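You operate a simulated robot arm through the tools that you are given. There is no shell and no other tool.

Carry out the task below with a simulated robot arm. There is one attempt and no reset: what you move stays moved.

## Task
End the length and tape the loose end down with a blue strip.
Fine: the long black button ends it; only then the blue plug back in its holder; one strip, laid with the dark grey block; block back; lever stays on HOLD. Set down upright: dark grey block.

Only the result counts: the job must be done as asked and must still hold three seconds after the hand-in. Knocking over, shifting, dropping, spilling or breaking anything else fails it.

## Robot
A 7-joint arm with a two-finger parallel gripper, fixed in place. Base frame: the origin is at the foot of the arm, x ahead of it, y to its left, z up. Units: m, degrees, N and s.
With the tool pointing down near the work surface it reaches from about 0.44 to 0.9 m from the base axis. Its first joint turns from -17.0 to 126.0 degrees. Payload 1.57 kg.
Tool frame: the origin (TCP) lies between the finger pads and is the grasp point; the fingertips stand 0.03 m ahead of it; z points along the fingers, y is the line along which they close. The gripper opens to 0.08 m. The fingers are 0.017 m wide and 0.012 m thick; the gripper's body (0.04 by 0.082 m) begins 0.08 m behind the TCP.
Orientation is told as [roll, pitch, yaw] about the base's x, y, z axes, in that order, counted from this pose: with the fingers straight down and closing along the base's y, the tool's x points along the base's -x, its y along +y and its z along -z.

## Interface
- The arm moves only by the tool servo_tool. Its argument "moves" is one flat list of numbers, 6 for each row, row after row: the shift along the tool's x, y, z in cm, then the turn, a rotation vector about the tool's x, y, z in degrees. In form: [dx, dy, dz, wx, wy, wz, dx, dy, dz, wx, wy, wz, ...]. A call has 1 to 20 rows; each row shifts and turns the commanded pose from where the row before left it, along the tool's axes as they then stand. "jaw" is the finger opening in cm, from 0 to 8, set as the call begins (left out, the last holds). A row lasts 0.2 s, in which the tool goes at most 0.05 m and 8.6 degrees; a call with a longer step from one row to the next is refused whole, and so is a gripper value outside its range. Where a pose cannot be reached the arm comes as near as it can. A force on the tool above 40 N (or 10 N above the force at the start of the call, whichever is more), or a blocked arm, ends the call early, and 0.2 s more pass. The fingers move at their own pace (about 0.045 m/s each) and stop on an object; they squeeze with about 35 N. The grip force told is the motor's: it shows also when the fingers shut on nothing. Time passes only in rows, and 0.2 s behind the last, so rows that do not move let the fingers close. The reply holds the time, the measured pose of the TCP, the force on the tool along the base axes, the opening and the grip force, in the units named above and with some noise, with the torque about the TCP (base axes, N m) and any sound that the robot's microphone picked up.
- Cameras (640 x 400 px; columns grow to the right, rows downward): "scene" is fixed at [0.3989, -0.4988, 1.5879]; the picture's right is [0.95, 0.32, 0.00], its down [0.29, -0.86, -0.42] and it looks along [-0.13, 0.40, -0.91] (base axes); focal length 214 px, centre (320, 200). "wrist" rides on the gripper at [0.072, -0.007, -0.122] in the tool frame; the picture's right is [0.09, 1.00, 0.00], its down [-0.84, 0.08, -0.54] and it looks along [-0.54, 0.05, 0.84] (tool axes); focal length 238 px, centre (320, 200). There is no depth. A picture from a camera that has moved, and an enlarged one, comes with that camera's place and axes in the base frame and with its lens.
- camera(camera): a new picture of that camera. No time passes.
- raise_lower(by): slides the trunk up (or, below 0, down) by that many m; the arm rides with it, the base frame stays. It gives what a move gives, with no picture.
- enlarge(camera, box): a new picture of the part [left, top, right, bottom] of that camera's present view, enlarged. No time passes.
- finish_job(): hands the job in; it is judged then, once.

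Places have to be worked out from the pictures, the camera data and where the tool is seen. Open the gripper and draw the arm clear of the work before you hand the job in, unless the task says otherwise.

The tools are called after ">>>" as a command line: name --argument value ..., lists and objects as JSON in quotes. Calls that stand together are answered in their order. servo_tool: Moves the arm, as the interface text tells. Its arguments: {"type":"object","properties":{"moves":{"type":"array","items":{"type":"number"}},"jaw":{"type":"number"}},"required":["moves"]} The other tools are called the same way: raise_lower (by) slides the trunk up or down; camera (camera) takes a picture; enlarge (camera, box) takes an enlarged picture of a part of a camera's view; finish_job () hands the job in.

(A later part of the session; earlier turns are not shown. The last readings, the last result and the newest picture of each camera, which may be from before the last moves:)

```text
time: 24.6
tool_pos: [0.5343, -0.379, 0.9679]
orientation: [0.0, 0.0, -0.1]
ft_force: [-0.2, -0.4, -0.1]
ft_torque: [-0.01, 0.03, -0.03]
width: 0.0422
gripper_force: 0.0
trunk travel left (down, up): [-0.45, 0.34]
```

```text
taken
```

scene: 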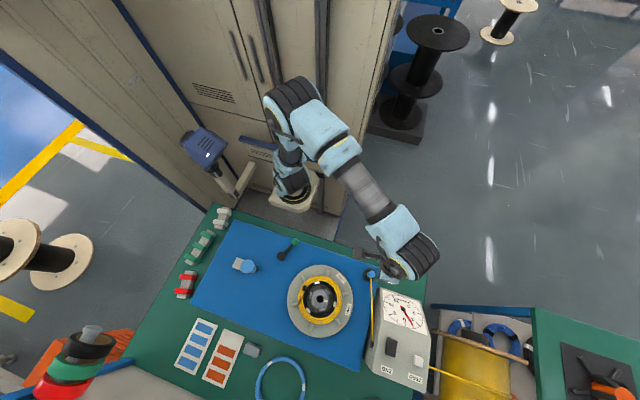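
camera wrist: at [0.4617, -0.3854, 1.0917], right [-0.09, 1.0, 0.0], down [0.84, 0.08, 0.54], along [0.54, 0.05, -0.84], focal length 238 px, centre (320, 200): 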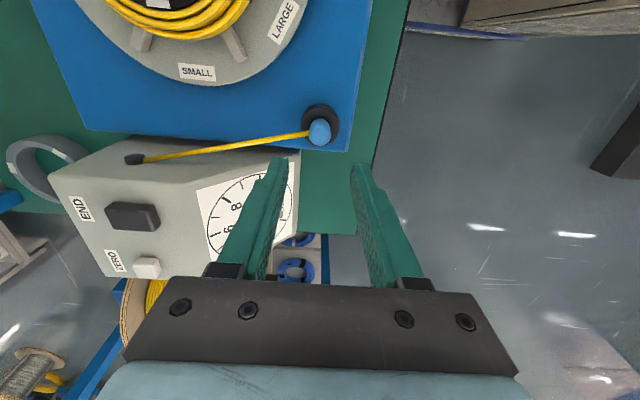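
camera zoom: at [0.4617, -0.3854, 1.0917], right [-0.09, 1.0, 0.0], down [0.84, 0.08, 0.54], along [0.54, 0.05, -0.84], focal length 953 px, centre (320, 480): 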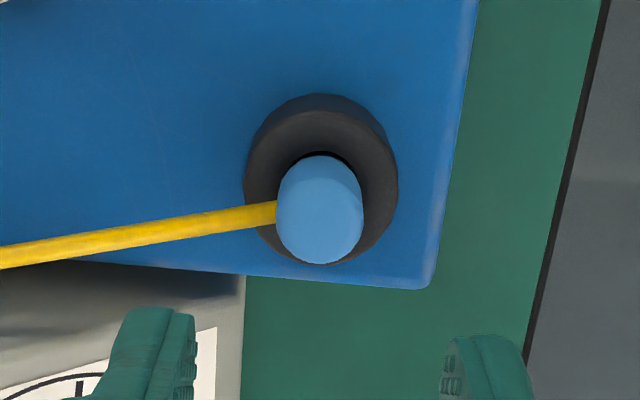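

The plug is seated in its holder, with the new supply end attached to it. Next I go look at the grey block and tape cards from above, rising first.

>>> servo_tool --moves '[0, 0, -4, 0, 0, 0, 2.84, -3.11, -1, 0, 0, 0, 2.84, -3.11, 0, 0, 0, 0, 2.84, -3.11, 0, 0, 0, 0, 2.84, -3.11, 0, 0, 0, 0, 2.84, -3.11, 0, 0, 0, 0, 2.84, -3.11, 0, 0, 0, 0, 2.84, -3.11, 0, 0, 0, 0, 2.84, -3.11, 0, 0, 0, 0, 2.84, -3.11, 0, 0, 0, 0, 2.84, -3.11, 0, 0, 0, 0, 0, 0, 0, 0, 0, 0]' --jaw 8

>>> camera --camera "wrist"

>>> camera --camera "scene"

```text
time: 27.2
tool_pos: [0.2481, -0.6898, 1.0174]
orientation: [-0.1, -0.1, 0.0]
ft_force: [1.0, -0.2, 0.1]
ft_torque: [-0.04, 0.01, 0.01]
width: 0.0801
gripper_force: 0.0
trunk travel left (down, up): [-0.45, 0.34]
```

```text
taken
camera wrist: at [0.1762, -0.6978, 1.1402], right [-0.09, 1.0, 0.0], down [0.84, 0.08, 0.54], along [0.54, 0.05, -0.84], focal length 238 px, centre (320, 200)
```

wrist: 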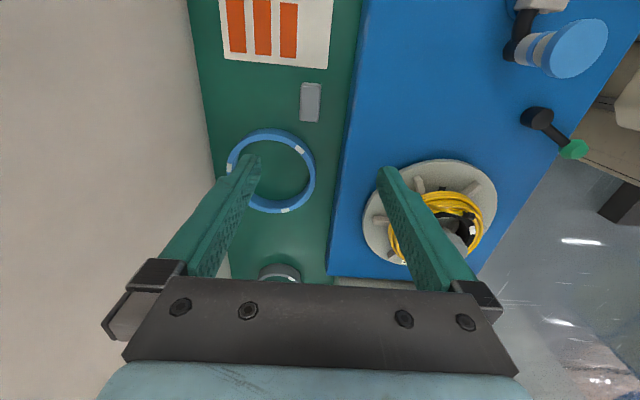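

```text
taken
```

scene: 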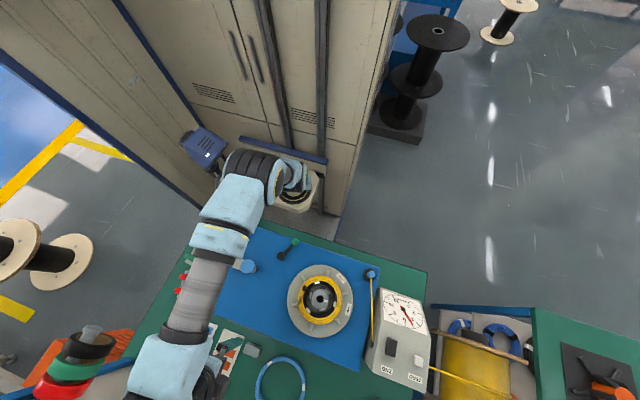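

I zoom in on the block and cards for precise positions.

>>> enlarge --camera "wrist" --box '[200, 0, 360, 130]'

>>> enlarge --camera "wrist" --box '[270, 70, 350, 130]'

>>> enlarge --camera "wrist" --box '[480, 0, 640, 180]'

```text
3.08 times, centred on (280, 65) of wrist
camera zoom: at [0.1762, -0.6978, 1.1402], right [-0.09, 1.0, 0.0], down [0.84, 0.08, 0.54], along [0.54, 0.05, -0.84], focal length 733 px, centre (443, 615)
```

zoom: 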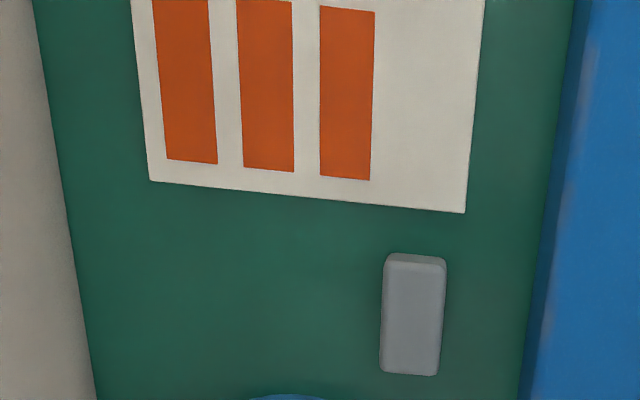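

```text
6.67 times, centred on (310, 100) of wrist
camera zoom: at [0.1762, -0.6978, 1.1402], right [-0.09, 1.0, 0.0], down [0.84, 0.08, 0.54], along [0.54, 0.05, -0.84], focal length 1589 px, centre (387, 867)
```

zoom: 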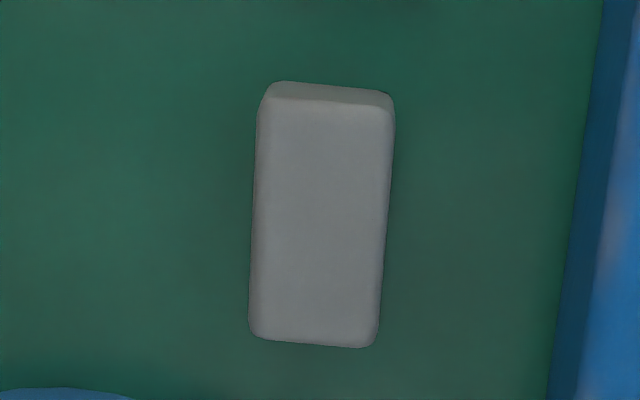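

```text
2.22 times, centred on (560, 90) of wrist
camera zoom: at [0.1762, -0.6978, 1.1402], right [-0.09, 1.0, 0.0], down [0.84, 0.08, 0.54], along [0.54, 0.05, -0.84], focal length 530 px, centre (-213, 444)
```

zoom: 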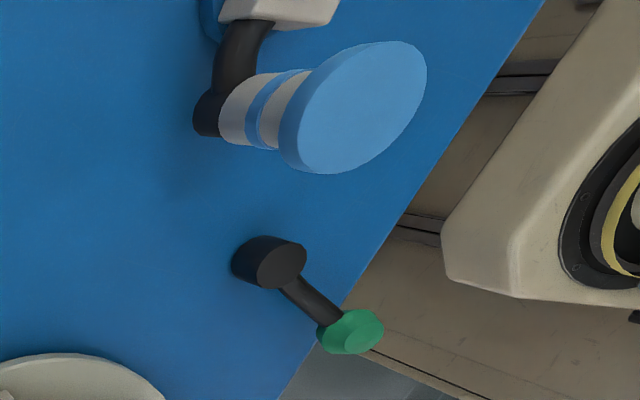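

The block is roughly at (0.245, -0.704), top z≈0.79, long axis along x, about 4.8×2.7×2.8 cm. I lower the open gripper above it to refine.

>>> servo_tool --moves '[0.1, -0.5, 3, 0, 0, 0, 0.1, -0.5, 3, 0, 0, 0, 0.1, -0.5, 3, 0, 0, 0, 0, 0, 2, 0, 0, 0, 0, 0, 0, 0, 0, 0]' --jaw 8

>>> camera --camera "wrist"

>>> enlarge --camera "wrist" --box '[240, 60, 400, 160]'

>>> camera --camera "scene"

```text
time: 28.4
tool_pos: [0.2465, -0.7057, 0.9062]
orientation: [0.0, 0.0, -0.1]
ft_force: [-0.4, 0.6, -0.3]
ft_torque: [0.02, 0.03, 0.01]
width: 0.0799
gripper_force: 0.0
trunk travel left (down, up): [-0.45, 0.34]
```

```text
taken
camera wrist: at [0.1743, -0.712, 1.03], right [-0.09, 1.0, 0.0], down [0.84, 0.08, 0.54], along [0.54, 0.05, -0.84], focal length 238 px, centre (320, 200)
```

wrist: 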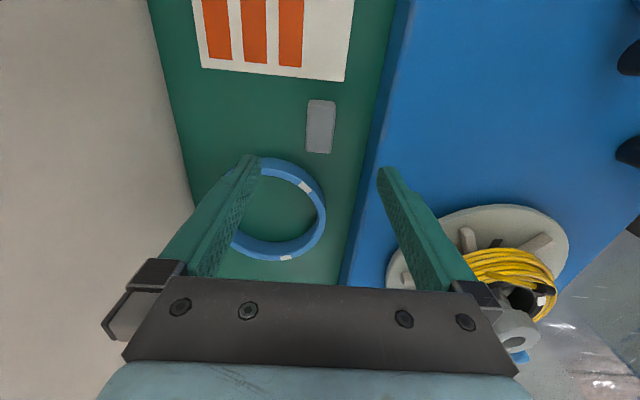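

```text
4.00 times, centred on (320, 110) of wrist
camera zoom: at [0.1743, -0.712, 1.03], right [-0.09, 1.0, 0.0], down [0.84, 0.08, 0.54], along [0.54, 0.05, -0.84], focal length 953 px, centre (320, 560)
```

zoom: 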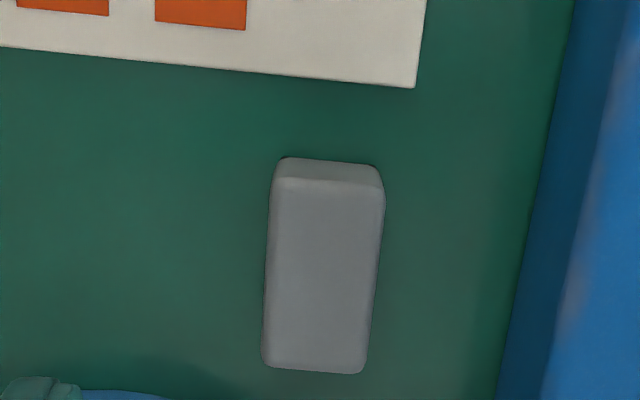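

```text
taken
```

scene: 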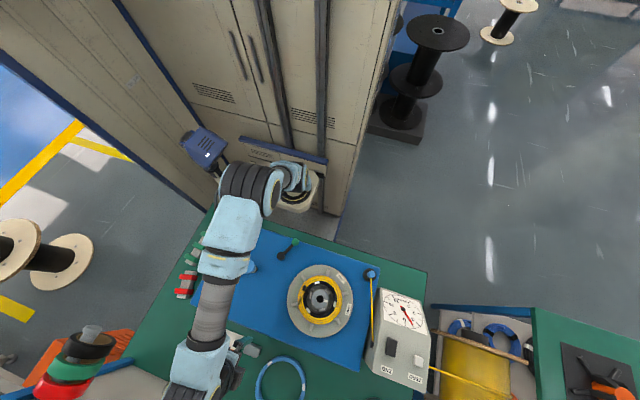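

The block centre refines to (0.241, -0.7055), top ≈0.80, aligned with x. The board edge is close on the +y side, so I narrow the opening to 5 cm, shift 5 mm, and descend partway.

>>> servo_tool --moves '[0.5, 0, 1.5, 0, 0, 0, 0, 0, 2, 0, 0, 0, 0, 0, 2, 0, 0, 0, 0, 0, 1.5, 0, 0, 0, 0, 0, 0, 0, 0, 0]' --jaw 5

>>> camera --camera "wrist"

>>> enlarge --camera "wrist" --box '[240, 80, 400, 180]'

```text
time: 29.6
tool_pos: [0.2425, -0.7051, 0.8368]
orientation: [0.0, -0.1, 0.0]
ft_force: [-0.3, -0.3, 1.3]
ft_torque: [0.0, 0.0, 0.02]
width: 0.0502
gripper_force: 0.1
trunk travel left (down, up): [-0.45, 0.34]
```

```text
taken
camera wrist: at [0.1694, -0.7121, 0.9603], right [-0.09, 1.0, 0.0], down [0.84, 0.08, 0.54], along [0.54, 0.05, -0.84], focal length 238 px, centre (320, 200)
```

wrist: 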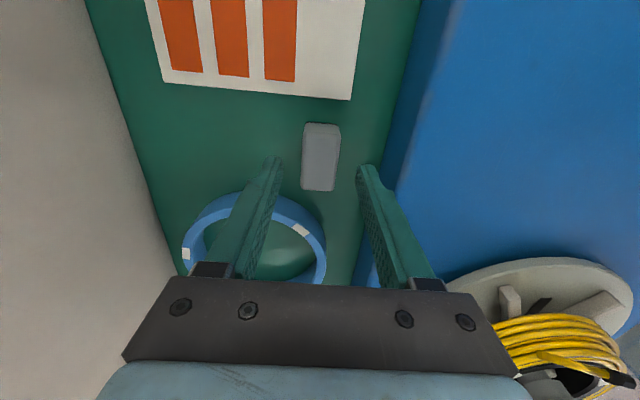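

```text
4.00 times, centred on (320, 130) of wrist
camera zoom: at [0.1694, -0.7121, 0.9603], right [-0.09, 1.0, 0.0], down [0.84, 0.08, 0.54], along [0.54, 0.05, -0.84], focal length 953 px, centre (320, 480)
```

zoom: 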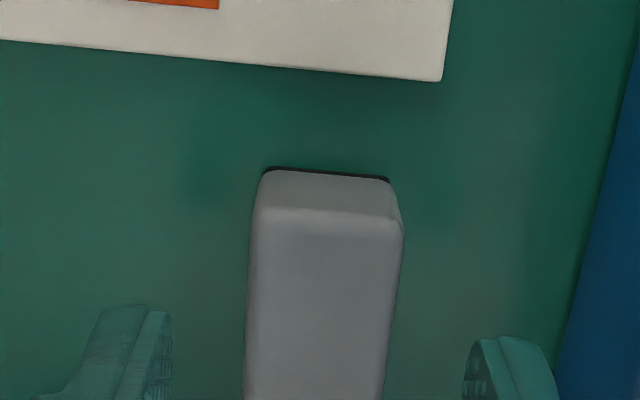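

The block spans x 0.221–0.267, z 0.763–0.794, with a dark pad underneath. I descend so the fingertips end about 1.2 cm above the bench, then grip.

>>> servo_tool --moves '[-0.1, 0, 1.5, 0, 0, 0, 0, 0, 1, 0, 0, 0, 0, 0, 0.7, 0, 0, 0, 0, 0, 0, 0, 0, 0]' --jaw 5

>>> camera --camera "wrist"

```text
time: 30.6
tool_pos: [0.2429, -0.7052, 0.8059]
orientation: [0.0, -0.1, 0.0]
ft_force: [-0.4, 0.9, -0.4]
ft_torque: [-0.01, 0.03, 0.0]
width: 0.0499
gripper_force: 0.2
trunk travel left (down, up): [-0.45, 0.34]
```

```text
taken
camera wrist: at [0.1702, -0.7122, 0.9286], right [-0.09, 1.0, 0.0], down [0.84, 0.08, 0.54], along [0.54, 0.05, -0.84], focal length 238 px, centre (320, 200)
```

wrist: 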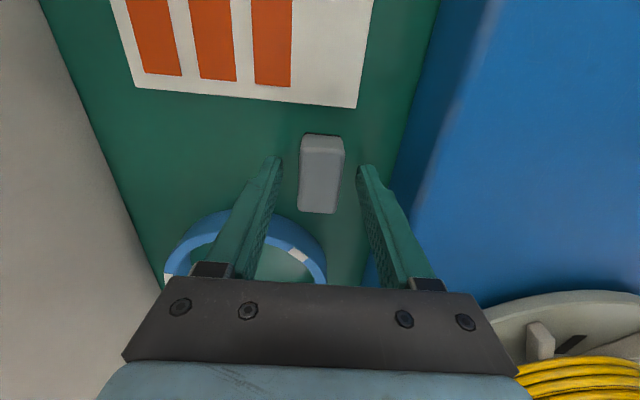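

The block sits centrally between the fingers. I close on it.

>>> servo_tool --moves '[0, 0, 0, 0, 0, 0, 0, 0, 0, 0, 0, 0, 0, 0, 0, 0, 0, 0, 0, 0, 0, 0, 0, 0]' --jaw 0

>>> enlarge --camera "wrist" --box '[240, 90, 400, 220]'

```text
time: 31.6
tool_pos: [0.2436, -0.7045, 0.805]
orientation: [0.0, 0.0, 0.0]
ft_force: [0.6, -0.5, 1.5]
ft_torque: [-0.03, 0.0, -0.01]
width: 0.0269
gripper_force: 35.1
trunk travel left (down, up): [-0.45, 0.34]
```

```text
3.08 times, centred on (320, 155) of wrist
camera zoom: at [0.1702, -0.7122, 0.9288], right [-0.09, 1.0, 0.0], down [0.84, 0.08, 0.54], along [0.54, 0.05, -0.84], focal length 733 px, centre (320, 338)
```

zoom: 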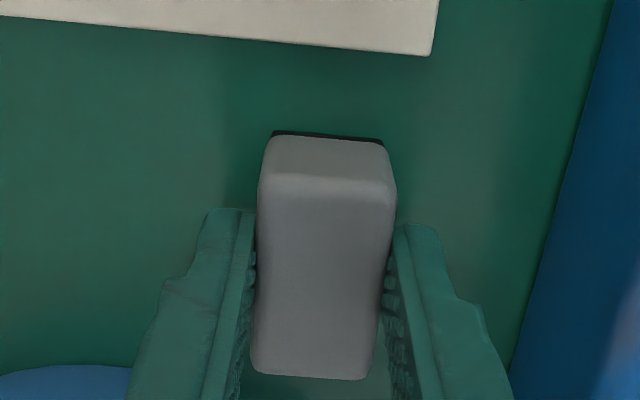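

Grip is firm at 2.69 cm; home pose noted as TCP (0.2436, -0.7047, 0.805). I lift straight up and move toward the blue card for a view of the strips.

>>> servo_tool --moves '[0, 0, -1, 0, 0, 0, 0, 0, -3, 0, 0, 0, 0, 0, -4, 0, 0, 0, 0, 0, -4, 0, 0, 0, 3, 0, 0, 0, 0, 0, 3, 0, 0, 0, 0, 0, 3, 0, 0, 0, 0, 0, 0, 0, 0, 0, 0, 0]' --jaw 0

>>> camera --camera "wrist"

>>> camera --camera "scene"

```text
time: 33.4
tool_pos: [0.1525, -0.7047, 0.9256]
orientation: [0.0, 0.0, 0.0]
ft_force: [0.2, -0.3, -0.8]
ft_torque: [0.01, 0.01, 0.0]
width: 0.0267
gripper_force: 35.1
trunk travel left (down, up): [-0.45, 0.34]
```

```text
taken
camera wrist: at [0.0796, -0.712, 1.0487], right [-0.09, 1.0, 0.0], down [0.84, 0.08, 0.54], along [0.54, 0.05, -0.84], focal length 238 px, centre (320, 200)
```

wrist: 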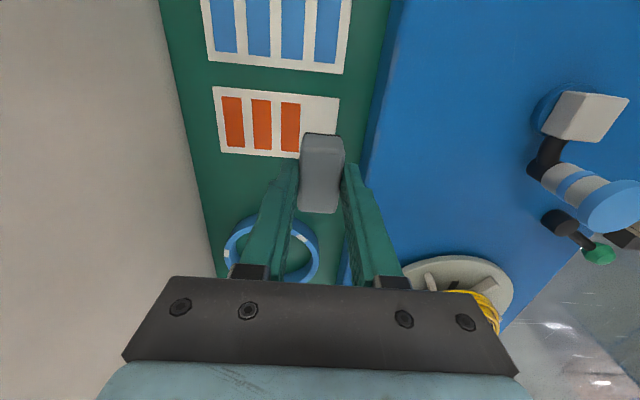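

```text
taken
```

scene: 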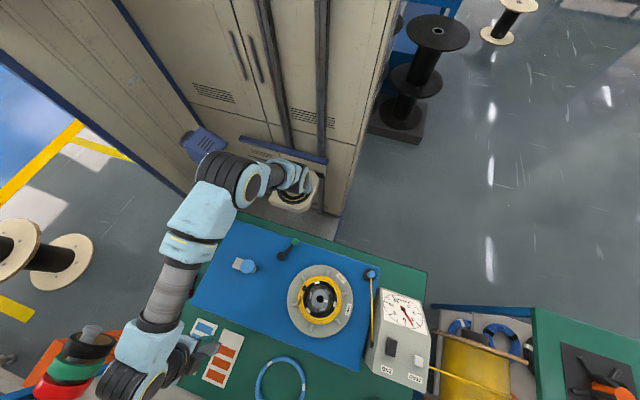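

The blue card lies further toward -x. I move 6 cm more in -x to see the strips fully.

>>> servo_tool --moves '[3, 0, 0, 0, 0, 0, 3, 0, 0, 0, 0, 0, 0, 0, 0, 0, 0, 0]' --jaw 0

>>> enlarge --camera "wrist" --box '[190, 0, 370, 140]'

>>> camera --camera "wrist"

```text
time: 34.2
tool_pos: [0.0928, -0.7052, 0.9251]
orientation: [0.0, 0.0, 0.1]
ft_force: [-0.5, 0.3, 0.0]
ft_torque: [-0.04, 0.02, -0.04]
width: 0.0268
gripper_force: 34.9
trunk travel left (down, up): [-0.45, 0.34]
```

```text
2.86 times, centred on (280, 70) of wrist
camera zoom: at [0.0197, -0.712, 1.0485], right [-0.09, 1.0, 0.0], down [0.84, 0.08, 0.54], along [0.54, 0.05, -0.84], focal length 681 px, centre (434, 571)
```

zoom: 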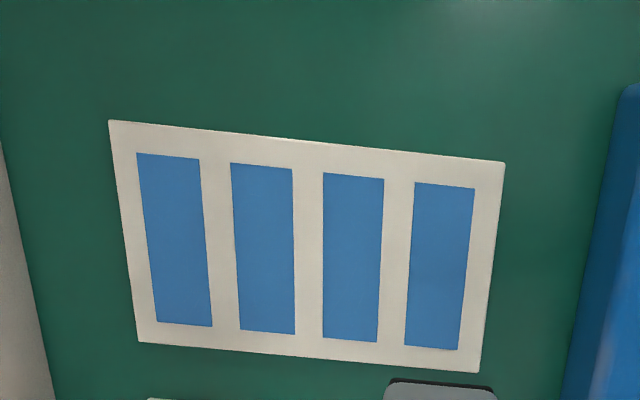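

```text
taken
camera wrist: at [0.0197, -0.712, 1.0485], right [-0.09, 1.0, 0.0], down [0.84, 0.08, 0.54], along [0.54, 0.05, -0.84], focal length 238 px, centre (320, 200)
```

wrist: 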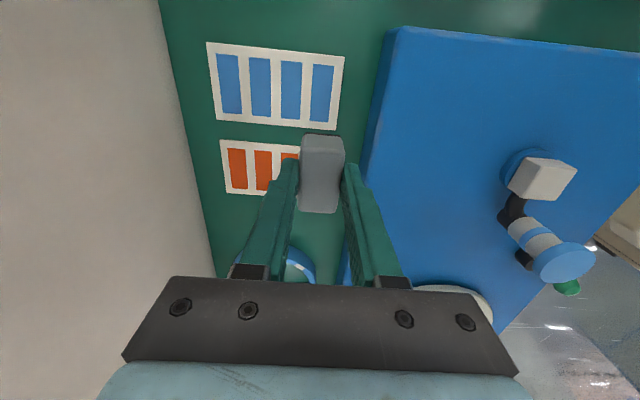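

The +y-most blue strip centre is at about (0.0643, -0.7069), aligned with x, and the block covers only that one. I move over it and lower to about 2 cm above.

>>> servo_tool --moves '[2.85, -0.2, 0, 0, 0, 0, 0, 0, 3, 0, 0, 0, 0, 0, 3, 0, 0, 0, 0, 0, 2, 0, 0, 0, 0, 0, 0, 0, 0, 0]' --jaw 0

>>> camera --camera "wrist"

>>> enlarge --camera "wrist" --box '[220, 60, 400, 200]'

```text
time: 35.4
tool_pos: [0.0653, -0.7059, 0.8439]
orientation: [0.1, 0.1, 0.0]
ft_force: [0.6, 0.2, -0.8]
ft_torque: [0.02, 0.03, -0.02]
width: 0.0269
gripper_force: 35.4
trunk travel left (down, up): [-0.45, 0.34]
```

```text
taken
camera wrist: at [-0.0084, -0.7134, 0.9677], right [-0.09, 1.0, 0.0], down [0.84, 0.08, 0.54], along [0.54, 0.05, -0.84], focal length 238 px, centre (320, 200)
```

wrist: 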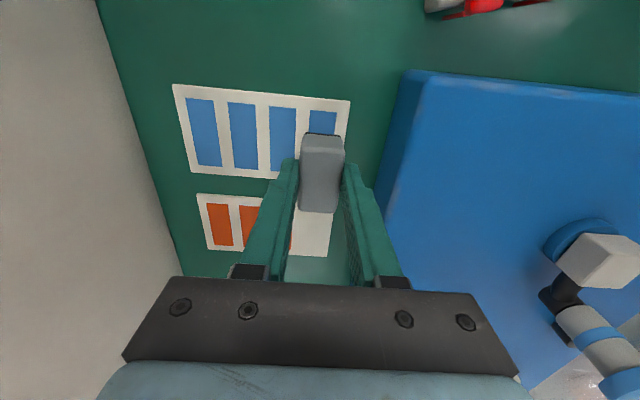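

```text
2.86 times, centred on (310, 130) of wrist
camera zoom: at [-0.0084, -0.7134, 0.9677], right [-0.09, 1.0, 0.0], down [0.84, 0.08, 0.54], along [0.54, 0.05, -0.84], focal length 681 px, centre (349, 400)
```

zoom: 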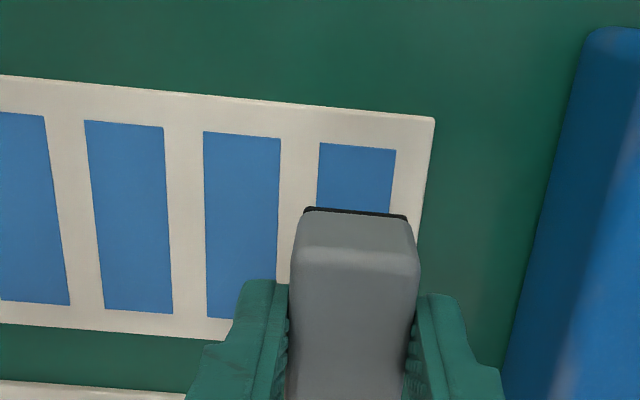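

Alignment is good (strip y -0.707, near edge x 0.035). I lower onto the strip, slowing before the expected contact at TCP z≈0.806.

>>> servo_tool --moves '[0.05, -0.05, 1.5, 0, 0, 0, 0, 0, 1.2, 0, 0, 0, 0, 0, 0.5, 0, 0, 0, 0, 0, 0.3, 0, 0, 0]' --jaw 0

```text
time: 36.4
tool_pos: [0.063, -0.7067, 0.8086]
orientation: [0.0, 0.0, 0.0]
ft_force: [0.5, 0.2, -0.6]
ft_torque: [-0.02, 0.01, -0.02]
width: 0.0269
gripper_force: 35.3
trunk travel left (down, up): [-0.45, 0.34]
```

No contact yet at 0.8086. I continue in 1–2 mm steps.

>>> servo_tool --moves '[0, 0, 0.2, 0, 0, 0, 0, 0, 0.1, 0, 0, 0, 0, 0, 0.1, 0, 0, 0]' --jaw 0

```text
time: 37.2
tool_pos: [0.0631, -0.7064, 0.8081]
orientation: [-0.3, 0.0, -0.1]
ft_force: [0.7, 1.5, 25.0]
ft_torque: [0.1, -0.08, -0.02]
width: 0.0269
gripper_force: 34.8
trunk travel left (down, up): [-0.45, 0.34]
```

25 N contact on the strip. I lift up and check whether the strip came with the block.

>>> servo_tool --moves '[0, 0, -0.5, 0, 0, 0, 0, 0, -2, 0, 0, 0, 0, 0, -4, 0, 0, 0, 0, 0, -4, 0, 0, 0, 0, 0, 0, 0, 0, 0]' --jaw 0

>>> camera --camera "wrist"

>>> enlarge --camera "wrist" --box '[220, 50, 400, 190]'

```text
time: 38.4
tool_pos: [0.0626, -0.7079, 0.9117]
orientation: [-0.1, 0.0, 0.1]
ft_force: [-0.4, 0.3, -1.0]
ft_torque: [0.02, 0.01, -0.02]
width: 0.027
gripper_force: 34.8
trunk travel left (down, up): [-0.45, 0.34]
```

```text
taken
camera wrist: at [-0.0091, -0.7149, 1.0348], right [-0.09, 1.0, 0.0], down [0.84, 0.08, 0.54], along [0.54, 0.05, -0.84], focal length 238 px, centre (320, 200)
```

wrist: 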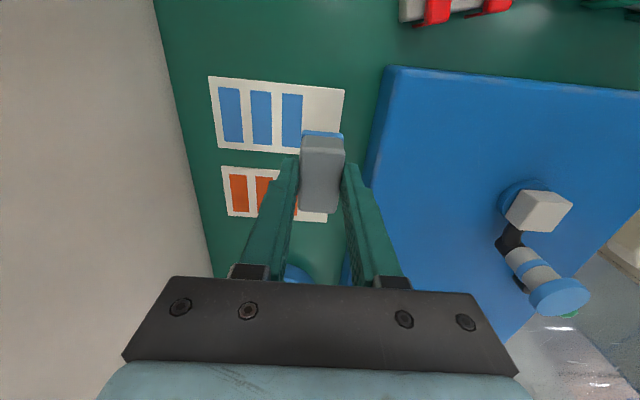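

```text
2.86 times, centred on (310, 120) of wrist
camera zoom: at [-0.0091, -0.7149, 1.0348], right [-0.09, 1.0, 0.0], down [0.84, 0.08, 0.54], along [0.54, 0.05, -0.84], focal length 681 px, centre (349, 429)
```

zoom: 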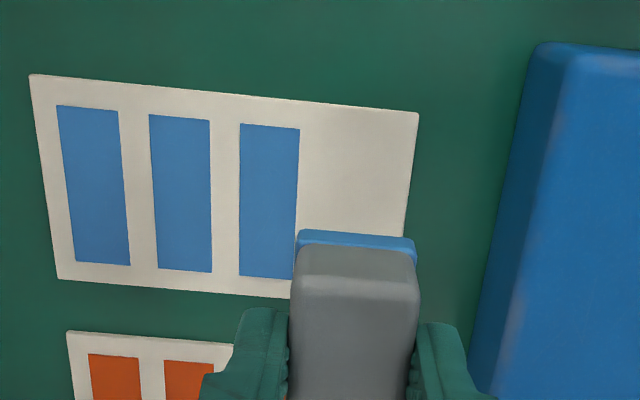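

The strip came off the card and is under the block (three left on the card). I rise and move over the turntable to view the loose end from the +x side.

>>> servo_tool --moves '[0, 0, -4.5, 0, 0, 0, 0, 0, -4.5, 0, 0, 0, -3.75, 2.09, 0, 0, 0, 0, -3.75, 2.09, 0, 0, 0, 0, -3.75, 2.09, 0, 0, 0, 0, -3.75, 2.09, 0, 0, 0, 0, -3.75, 2.09, 0, 0, 0, 0, -3.75, 2.09, 0, 0, 0, 0, -3.75, 2.09, 0, 0, 0, 0, -3.75, 2.09, 0, 0, 0, 0, -3.75, 2.09, 0, 0, 0, 0, 0, 0, 0, 0, 0, 0]' --jaw 0

>>> camera --camera "wrist"

>>> enlarge --camera "wrist" --box '[250, 30, 410, 140]'

>>> enlarge --camera "scene" --box '[160, 300, 320, 400]'

```text
time: 41.0
tool_pos: [0.4021, -0.5189, 1.0032]
orientation: [0.0, 0.1, 0.1]
ft_force: [0.4, -0.1, -0.2]
ft_torque: [0.0, -0.02, 0.0]
width: 0.0268
gripper_force: 35.1
trunk travel left (down, up): [-0.45, 0.34]
```

```text
taken
camera wrist: at [0.3291, -0.5256, 1.1256], right [-0.09, 1.0, 0.0], down [0.84, 0.08, 0.54], along [0.54, 0.05, -0.84], focal length 238 px, centre (320, 200)
```

wrist: 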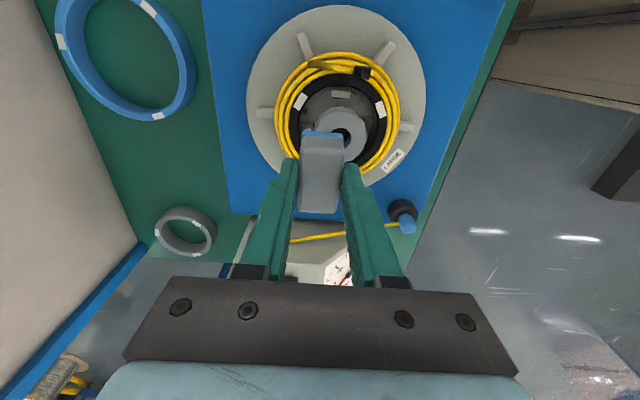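

```text
3.64 times, centred on (330, 85) of wrist
camera zoom: at [0.3291, -0.5256, 1.1256], right [-0.09, 1.0, 0.0], down [0.84, 0.08, 0.54], along [0.54, 0.05, -0.84], focal length 867 px, centre (284, 618)
```

zoom: 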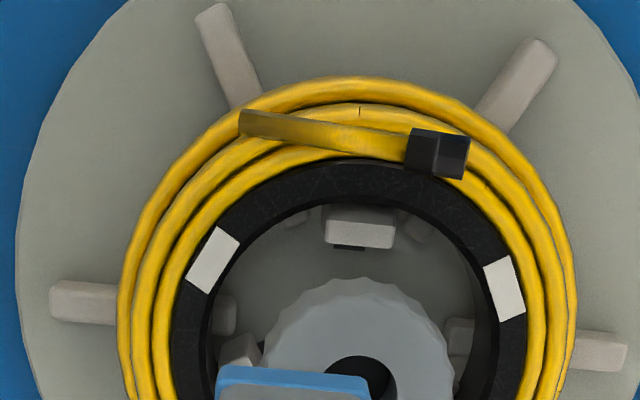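

```text
4.00 times, centred on (240, 350) of scene
camera zoom: at [0.3989, -0.4988, 1.5879], right [0.95, 0.32, 0.0], down [0.29, -0.86, -0.42], along [-0.13, 0.4, -0.91], focal length 858 px, centre (640, -400)
```

zoom: 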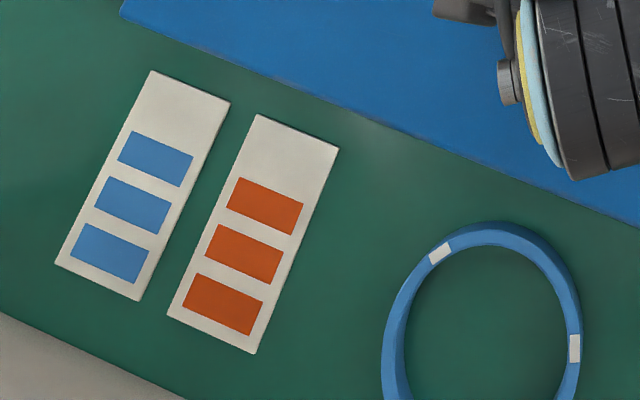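

I zoom further on the loose tail to identify which end is free.

>>> enlarge --camera "wrist" --box '[300, 45, 380, 90]'

>>> enlarge --camera "scene" --box '[285, 270, 325, 320]'

```text
8.00 times, centred on (340, 68) of wrist
camera zoom: at [0.3291, -0.5256, 1.1256], right [-0.09, 1.0, 0.0], down [0.84, 0.08, 0.54], along [0.54, 0.05, -0.84], focal length 1907 px, centre (160, 1260)
```

zoom: 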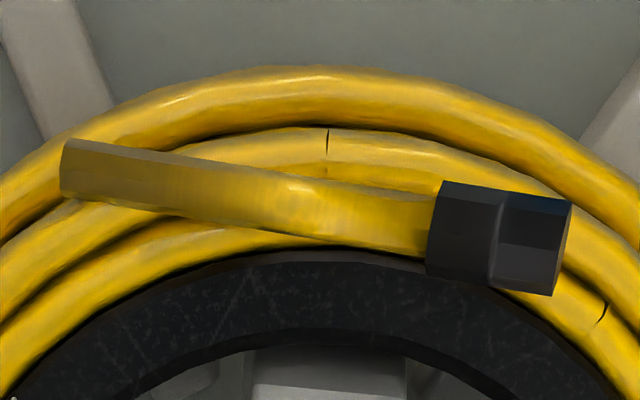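

```text
8.00 times, centred on (305, 295) of scene
camera zoom: at [0.3989, -0.4988, 1.5879], right [0.95, 0.32, 0.0], down [0.29, -0.86, -0.42], along [-0.13, 0.4, -0.91], focal length 1716 px, centre (440, -560)
```

zoom: 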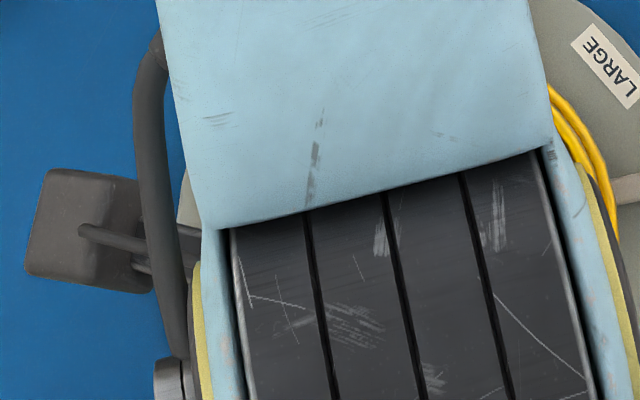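

The tail runs along y at x≈0.345 from y≈-0.535 to the black-capped end at y≈-0.478 (z≈0.88). I position the block (strip across the tail) at about (0.344, -0.502) and lower to a small gap for a check.

>>> servo_tool --moves '[2.9, 0.85, 0, 0, 0, 0, 2.9, 0.85, 0, 0, 0, 0, 0, 0, 2.5, 0, 0, 0, 0, 0, 2, 0, 0, 0, 0, 0, 0, 0, 0, 0]' --jaw 0

>>> camera --camera "wrist"

>>> enlarge --camera "wrist" --box '[240, 60, 400, 180]'

>>> enlarge --camera "scene" --box '[270, 260, 350, 330]'

```text
time: 42.2
tool_pos: [0.3434, -0.5019, 0.9574]
orientation: [-0.1, 0.0, 0.0]
ft_force: [-0.7, 0.5, -1.2]
ft_torque: [-0.01, 0.0, -0.01]
width: 0.027
gripper_force: 35.0
trunk travel left (down, up): [-0.45, 0.34]
```

```text
taken
camera wrist: at [0.2708, -0.5089, 1.08], right [-0.09, 1.0, 0.0], down [0.84, 0.08, 0.54], along [0.54, 0.05, -0.84], focal length 238 px, centre (320, 200)
```

wrist: 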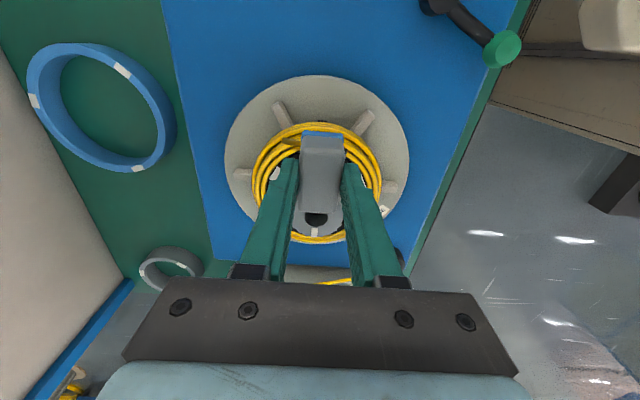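

```text
3.33 times, centred on (320, 120) of wrist
camera zoom: at [0.2708, -0.5089, 1.08], right [-0.09, 1.0, 0.0], down [0.84, 0.08, 0.54], along [0.54, 0.05, -0.84], focal length 794 px, centre (320, 467)
```

zoom: 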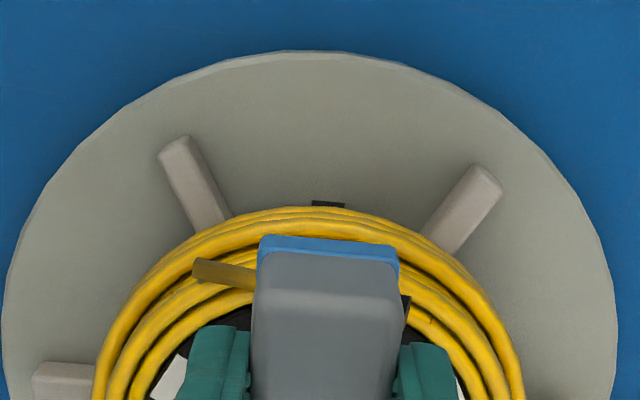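

```text
5.71 times, centred on (310, 295) of scene
camera zoom: at [0.3989, -0.4988, 1.5879], right [0.95, 0.32, 0.0], down [0.29, -0.86, -0.42], along [-0.13, 0.4, -0.91], focal length 1226 px, centre (377, -343)
```

zoom: 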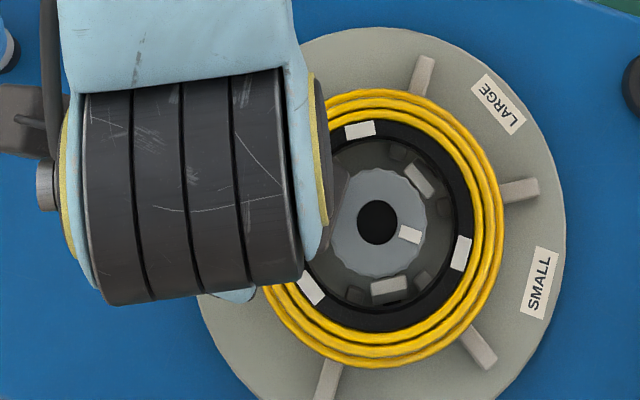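

The block sits across the tail with the cap just visible on its +y side. I lower gently toward contact.

>>> servo_tool --moves '[0, 0, 1, 0, 0, 0, 0, 0, 0.5, 0, 0, 0, 0, 0, 0.3, 0, 0, 0, 0, 0, 0.2, 0, 0, 0]' --jaw 0

```text
time: 43.2
tool_pos: [0.3433, -0.5024, 0.9362]
orientation: [0.0, 0.0, -0.1]
ft_force: [-0.6, 0.3, -0.7]
ft_torque: [0.02, 0.03, -0.01]
width: 0.0269
gripper_force: 35.1
trunk travel left (down, up): [-0.45, 0.34]
```

No contact yet. I continue in 2 mm steps.

>>> servo_tool --moves '[0, 0, 0.2, 0, 0, 0, 0, 0, 0.2, 0, 0, 0]' --jaw 0

```text
time: 43.8
tool_pos: [0.3434, -0.5011, 0.9331]
orientation: [0.0, 0.0, 0.0]
ft_force: [0.1, 0.3, -0.8]
ft_torque: [0.04, -0.01, 0.0]
width: 0.0271
gripper_force: 34.7
trunk travel left (down, up): [-0.45, 0.34]
```

Still free. I step down further with the force check between calls.

>>> servo_tool --moves '[0, 0, 0.2, 0, 0, 0, 0, 0, 0.2, 0, 0, 0]' --jaw 0

>>> enlarge --camera "wrist" --box '[240, 60, 400, 180]'

```text
time: 44.4
tool_pos: [0.3435, -0.5021, 0.9287]
orientation: [0.0, -0.1, 0.0]
ft_force: [-1.0, -0.8, 0.1]
ft_torque: [-0.05, 0.02, -0.02]
width: 0.0268
gripper_force: 35.3
trunk travel left (down, up): [-0.45, 0.34]
```

```text
3.33 times, centred on (320, 120) of wrist
camera zoom: at [0.2707, -0.5092, 1.0516], right [-0.09, 1.0, 0.0], down [0.84, 0.08, 0.54], along [0.54, 0.05, -0.84], focal length 794 px, centre (320, 467)
```

zoom: 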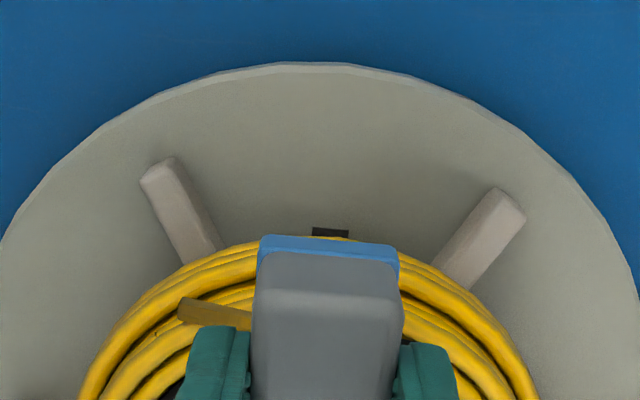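

No contact yet at block bottom ≈0.887. I continue in small steps.

>>> servo_tool --moves '[0, 0, 0.2, 0, 0, 0, 0, 0, 0.1, 0, 0, 0]' --jaw 0

```text
time: 45.0
tool_pos: [0.3437, -0.5014, 0.926]
orientation: [-0.1, 0.0, -0.1]
ft_force: [-0.6, 0.0, -0.7]
ft_torque: [0.0, -0.03, 0.03]
width: 0.0269
gripper_force: 35.2
trunk travel left (down, up): [-0.45, 0.34]
```

Still no load. Next small steps down.

>>> servo_tool --moves '[0, 0, 0.2, 0, 0, 0, 0, 0, 0.1, 0, 0, 0]' --jaw 0

```text
time: 45.6
tool_pos: [0.3424, -0.5018, 0.9231]
orientation: [-0.1, 0.0, -0.1]
ft_force: [0.2, -0.1, -1.6]
ft_torque: [-0.02, -0.01, 0.02]
width: 0.0268
gripper_force: 35.1
trunk travel left (down, up): [-0.45, 0.34]
```

Still free at 0.923; I keep stepping down.

>>> servo_tool --moves '[0, 0, 0.2, 0, 0, 0, 0, 0, 0.1, 0, 0, 0]' --jaw 0

>>> enlarge --camera "wrist" --box '[240, 60, 400, 180]'

```text
time: 46.2
tool_pos: [0.3434, -0.5023, 0.921]
orientation: [-0.2, -0.1, 0.0]
ft_force: [-0.9, 0.6, 20.3]
ft_torque: [0.15, 0.12, 0.04]
width: 0.0269
gripper_force: 35.0
trunk travel left (down, up): [-0.45, 0.34]
```

```text
3.33 times, centred on (320, 120) of wrist
camera zoom: at [0.2705, -0.5092, 1.0442], right [-0.09, 1.0, 0.0], down [0.84, 0.08, 0.54], along [0.54, 0.05, -0.84], focal length 794 px, centre (320, 467)
```

zoom: 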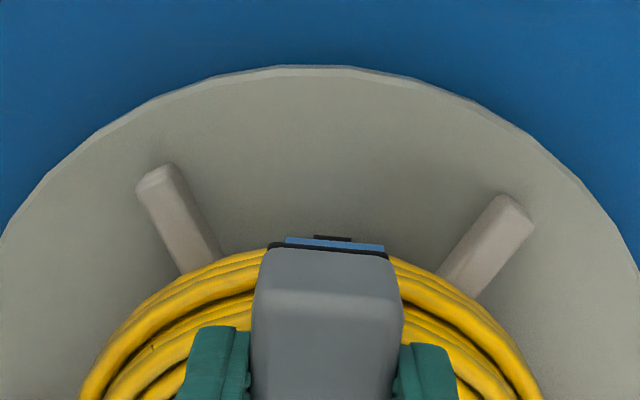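

20 N contact: the strip now lies flat beneath the black pad and the tail has been drawn in. I lift straight up and check.

>>> servo_tool --moves '[0, 0, -0.5, 0, 0, 0, 0, 0, -2, 0, 0, 0, 0, 0, -4, 0, 0, 0, 0, 0, -4, 0, 0, 0, 0, 0, 0, 0, 0, 0]' --jaw 0

>>> camera --camera "wrist"

>>> enlarge --camera "wrist" --box '[240, 60, 400, 180]'

```text
time: 47.4
tool_pos: [0.3446, -0.503, 1.0243]
orientation: [0.1, 0.0, 0.0]
ft_force: [0.3, 0.0, -1.1]
ft_torque: [-0.03, -0.01, 0.01]
width: 0.0269
gripper_force: 34.6
trunk travel left (down, up): [-0.45, 0.34]
```

```text
taken
camera wrist: at [0.2719, -0.5102, 1.1474], right [-0.09, 1.0, 0.0], down [0.84, 0.08, 0.54], along [0.54, 0.05, -0.84], focal length 238 px, centre (320, 200)
```

wrist: 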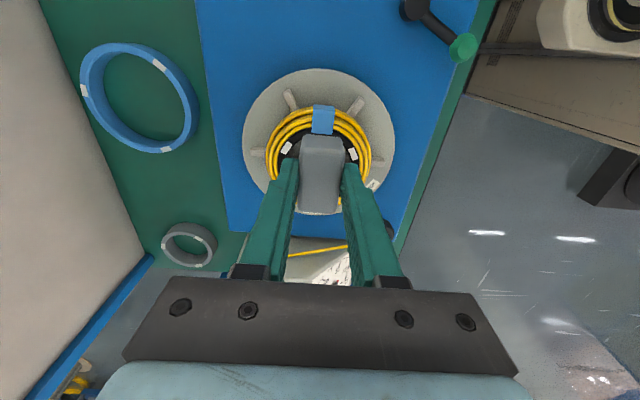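

```text
3.33 times, centred on (320, 120) of wrist
camera zoom: at [0.2719, -0.5102, 1.1474], right [-0.09, 1.0, 0.0], down [0.84, 0.08, 0.54], along [0.54, 0.05, -0.84], focal length 794 px, centre (320, 467)
```

zoom: 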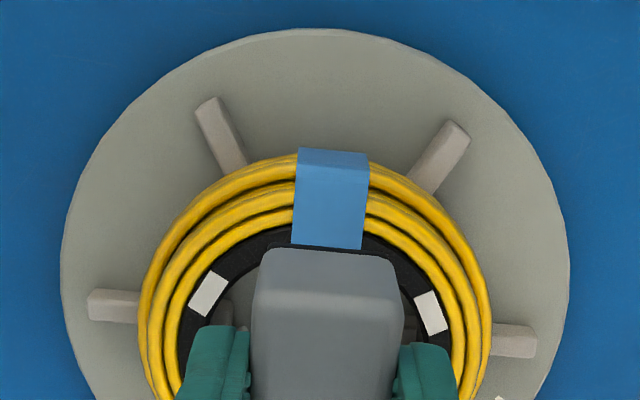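

The blue strip is laid across the coil and holds the tail. I now carry the block back over its home spot at (0.2436, -0.7047).

>>> servo_tool --moves '[2.02, -4.03, 0, 0, 0, 0, 2.02, -4.03, 0, 0, 0, 0, 2.02, -4.03, 0, 0, 0, 0, 2.02, -4.03, 0, 0, 0, 0, 2.02, -4.03, 0, 0, 0, 0, 0, 0, 3, 0, 0, 0, 0, 0, 3, 0, 0, 0, 0, 0, 3, 0, 0, 0, 0, 0, 3, 0, 0, 0, 0, 0, 0, 0, 0, 0]' --jaw 0

>>> camera --camera "wrist"

>>> enlarge --camera "scene" --box '[280, 255, 400, 335]'

```text
time: 49.6
tool_pos: [0.2428, -0.7032, 0.9049]
orientation: [-0.1, 0.0, 0.0]
ft_force: [-0.6, -0.2, -0.6]
ft_torque: [-0.05, -0.02, -0.05]
width: 0.0269
gripper_force: 35.2
trunk travel left (down, up): [-0.45, 0.34]
```

```text
taken
camera wrist: at [0.1696, -0.7104, 1.0268], right [-0.09, 1.0, 0.0], down [0.84, 0.08, 0.54], along [0.54, 0.05, -0.84], focal length 238 px, centre (320, 200)
```

wrist: 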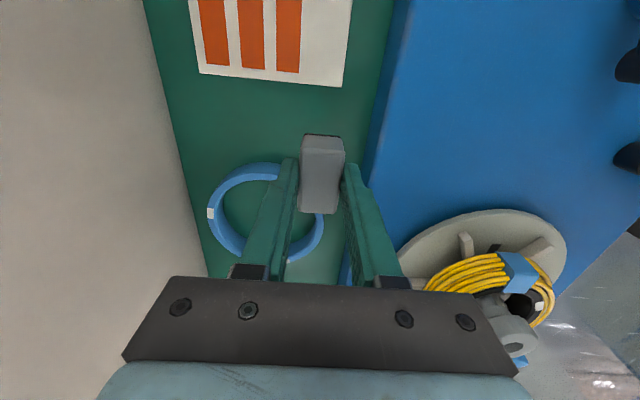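

```text
5.00 times, centred on (340, 295) of scene
camera zoom: at [0.3989, -0.4988, 1.5879], right [0.95, 0.32, 0.0], down [0.29, -0.86, -0.42], along [-0.13, 0.4, -0.91], focal length 1072 px, centre (220, -275)
```

zoom: 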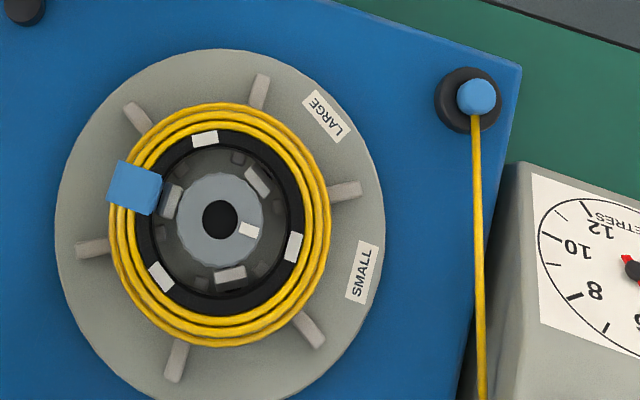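

Tape and plug look right in the scene view. I correct 1 mm and lower the block to just above the bench.

>>> servo_tool --moves '[-0.08, -0.13, 3, 0, 0, 0, 0, 0, 3, 0, 0, 0, 0, 0, 2, 0, 0, 0, 0, 0, 1.4, 0, 0, 0, 0, 0, 0, 0, 0, 0]' --jaw 0

```text
time: 50.8
tool_pos: [0.2426, -0.7051, 0.8112]
orientation: [0.0, 0.0, -0.1]
ft_force: [-0.1, 1.1, -0.7]
ft_torque: [-0.02, 0.0, 0.02]
width: 0.0268
gripper_force: 35.4
trunk travel left (down, up): [-0.45, 0.34]
```

I lower the last millimetres until light contact with the bench.

>>> servo_tool --moves '[0, 0, 0.3, 0, 0, 0, 0, 0, 0.15, 0, 0, 0, 0, 0, 0.1, 0, 0, 0]' --jaw 0

```text
time: 51.6
tool_pos: [0.2429, -0.704, 0.8045]
orientation: [0.1, 0.0, 0.0]
ft_force: [0.3, -0.1, 2.6]
ft_torque: [0.05, 0.0, 0.01]
width: 0.0273
gripper_force: 35.4
trunk travel left (down, up): [-0.45, 0.34]
```

Light contact (2.6 N) at z 0.8045, matching the original height. I open the fingers to release the block.

>>> servo_tool --moves '[0, 0, 0.05, 0, 0, 0, 0, 0, 0, 0, 0, 0]' --jaw 0

>>> servo_tool --moves '[0, 0, 0, 0, 0, 0, 0, 0, 0, 0, 0, 0, 0, 0, 0, 0, 0, 0]' --jaw 5

>>> enlarge --camera "wrist" --box '[240, 90, 400, 220]'

```text
time: 52.2
tool_pos: [0.243, -0.7049, 0.805]
orientation: [-0.1, -0.1, 0.0]
ft_force: [-2.1, -0.2, 8.1]
ft_torque: [0.0, 0.07, 0.01]
width: 0.027
gripper_force: 34.6
trunk travel left (down, up): [-0.45, 0.34]
```

```text
time: 53.0
tool_pos: [0.2423, -0.7038, 0.804]
orientation: [0.0, 0.0, 0.0]
ft_force: [-0.2, -0.4, 0.3]
ft_torque: [-0.01, -0.01, 0.0]
width: 0.0501
gripper_force: 0.1
trunk travel left (down, up): [-0.45, 0.34]
```

```text
3.08 times, centred on (320, 155) of wrist
camera zoom: at [0.1704, -0.7122, 0.9275], right [-0.09, 1.0, 0.0], down [0.84, 0.08, 0.54], along [0.54, 0.05, -0.84], focal length 733 px, centre (320, 338)
```

zoom: 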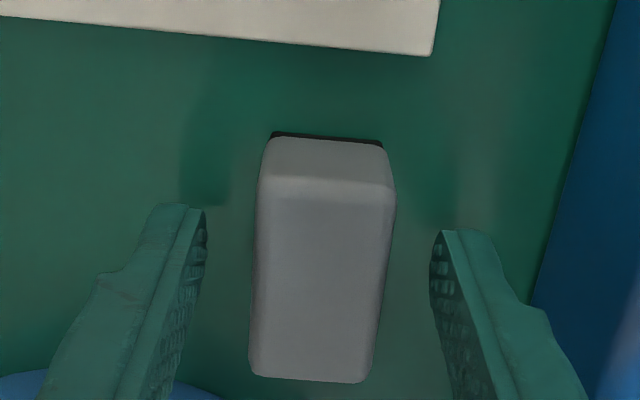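

The block stands upright in its original spot, pad down. I raise the gripper straight up and move clear.

>>> servo_tool --moves '[0, 0, -1, 0, 0, 0, 0, 0, -2, 0, 0, 0, 0, 0, -4, 0, 0, 0, 0, 0, -4.5, 0, 0, 0, 0, 0, -4.5, 0, 0, 0, 0, 0, -4.5, 0, 0, 0, 0, 0, -4.5, 0, 0, 0, 0, 0, 0, 0, 0, 0]' --jaw 5

>>> camera --camera "wrist"

>>> camera --camera "scene"

```text
time: 54.8
tool_pos: [0.2425, -0.7045, 1.0546]
orientation: [0.0, 0.1, -0.1]
ft_force: [0.1, -0.7, -0.9]
ft_torque: [-0.03, 0.0, 0.02]
width: 0.05
gripper_force: 0.1
trunk travel left (down, up): [-0.45, 0.34]
```

```text
taken
camera wrist: at [0.1697, -0.7116, 1.1777], right [-0.09, 1.0, 0.0], down [0.84, 0.08, 0.54], along [0.54, 0.05, -0.84], focal length 238 px, centre (320, 200)
```

wrist: 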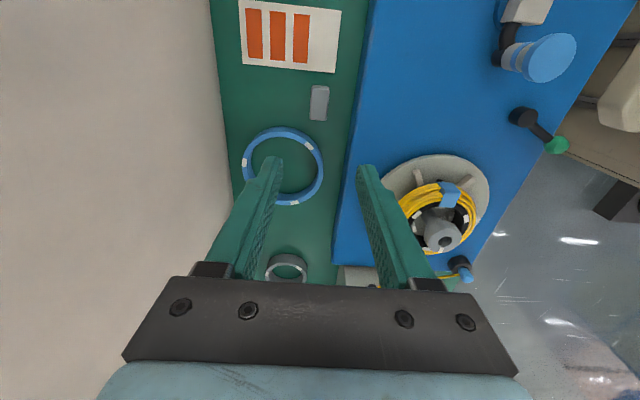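

```text
taken
```

scene: 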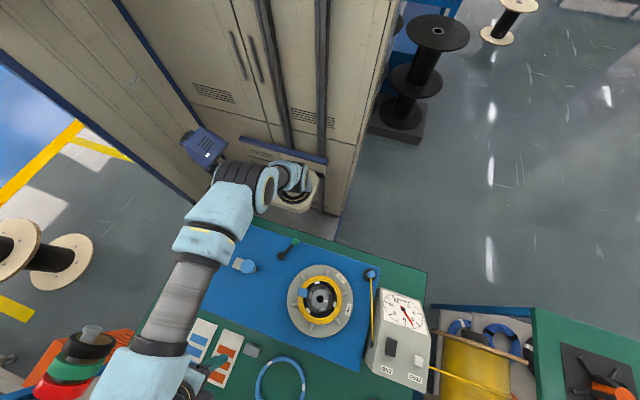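

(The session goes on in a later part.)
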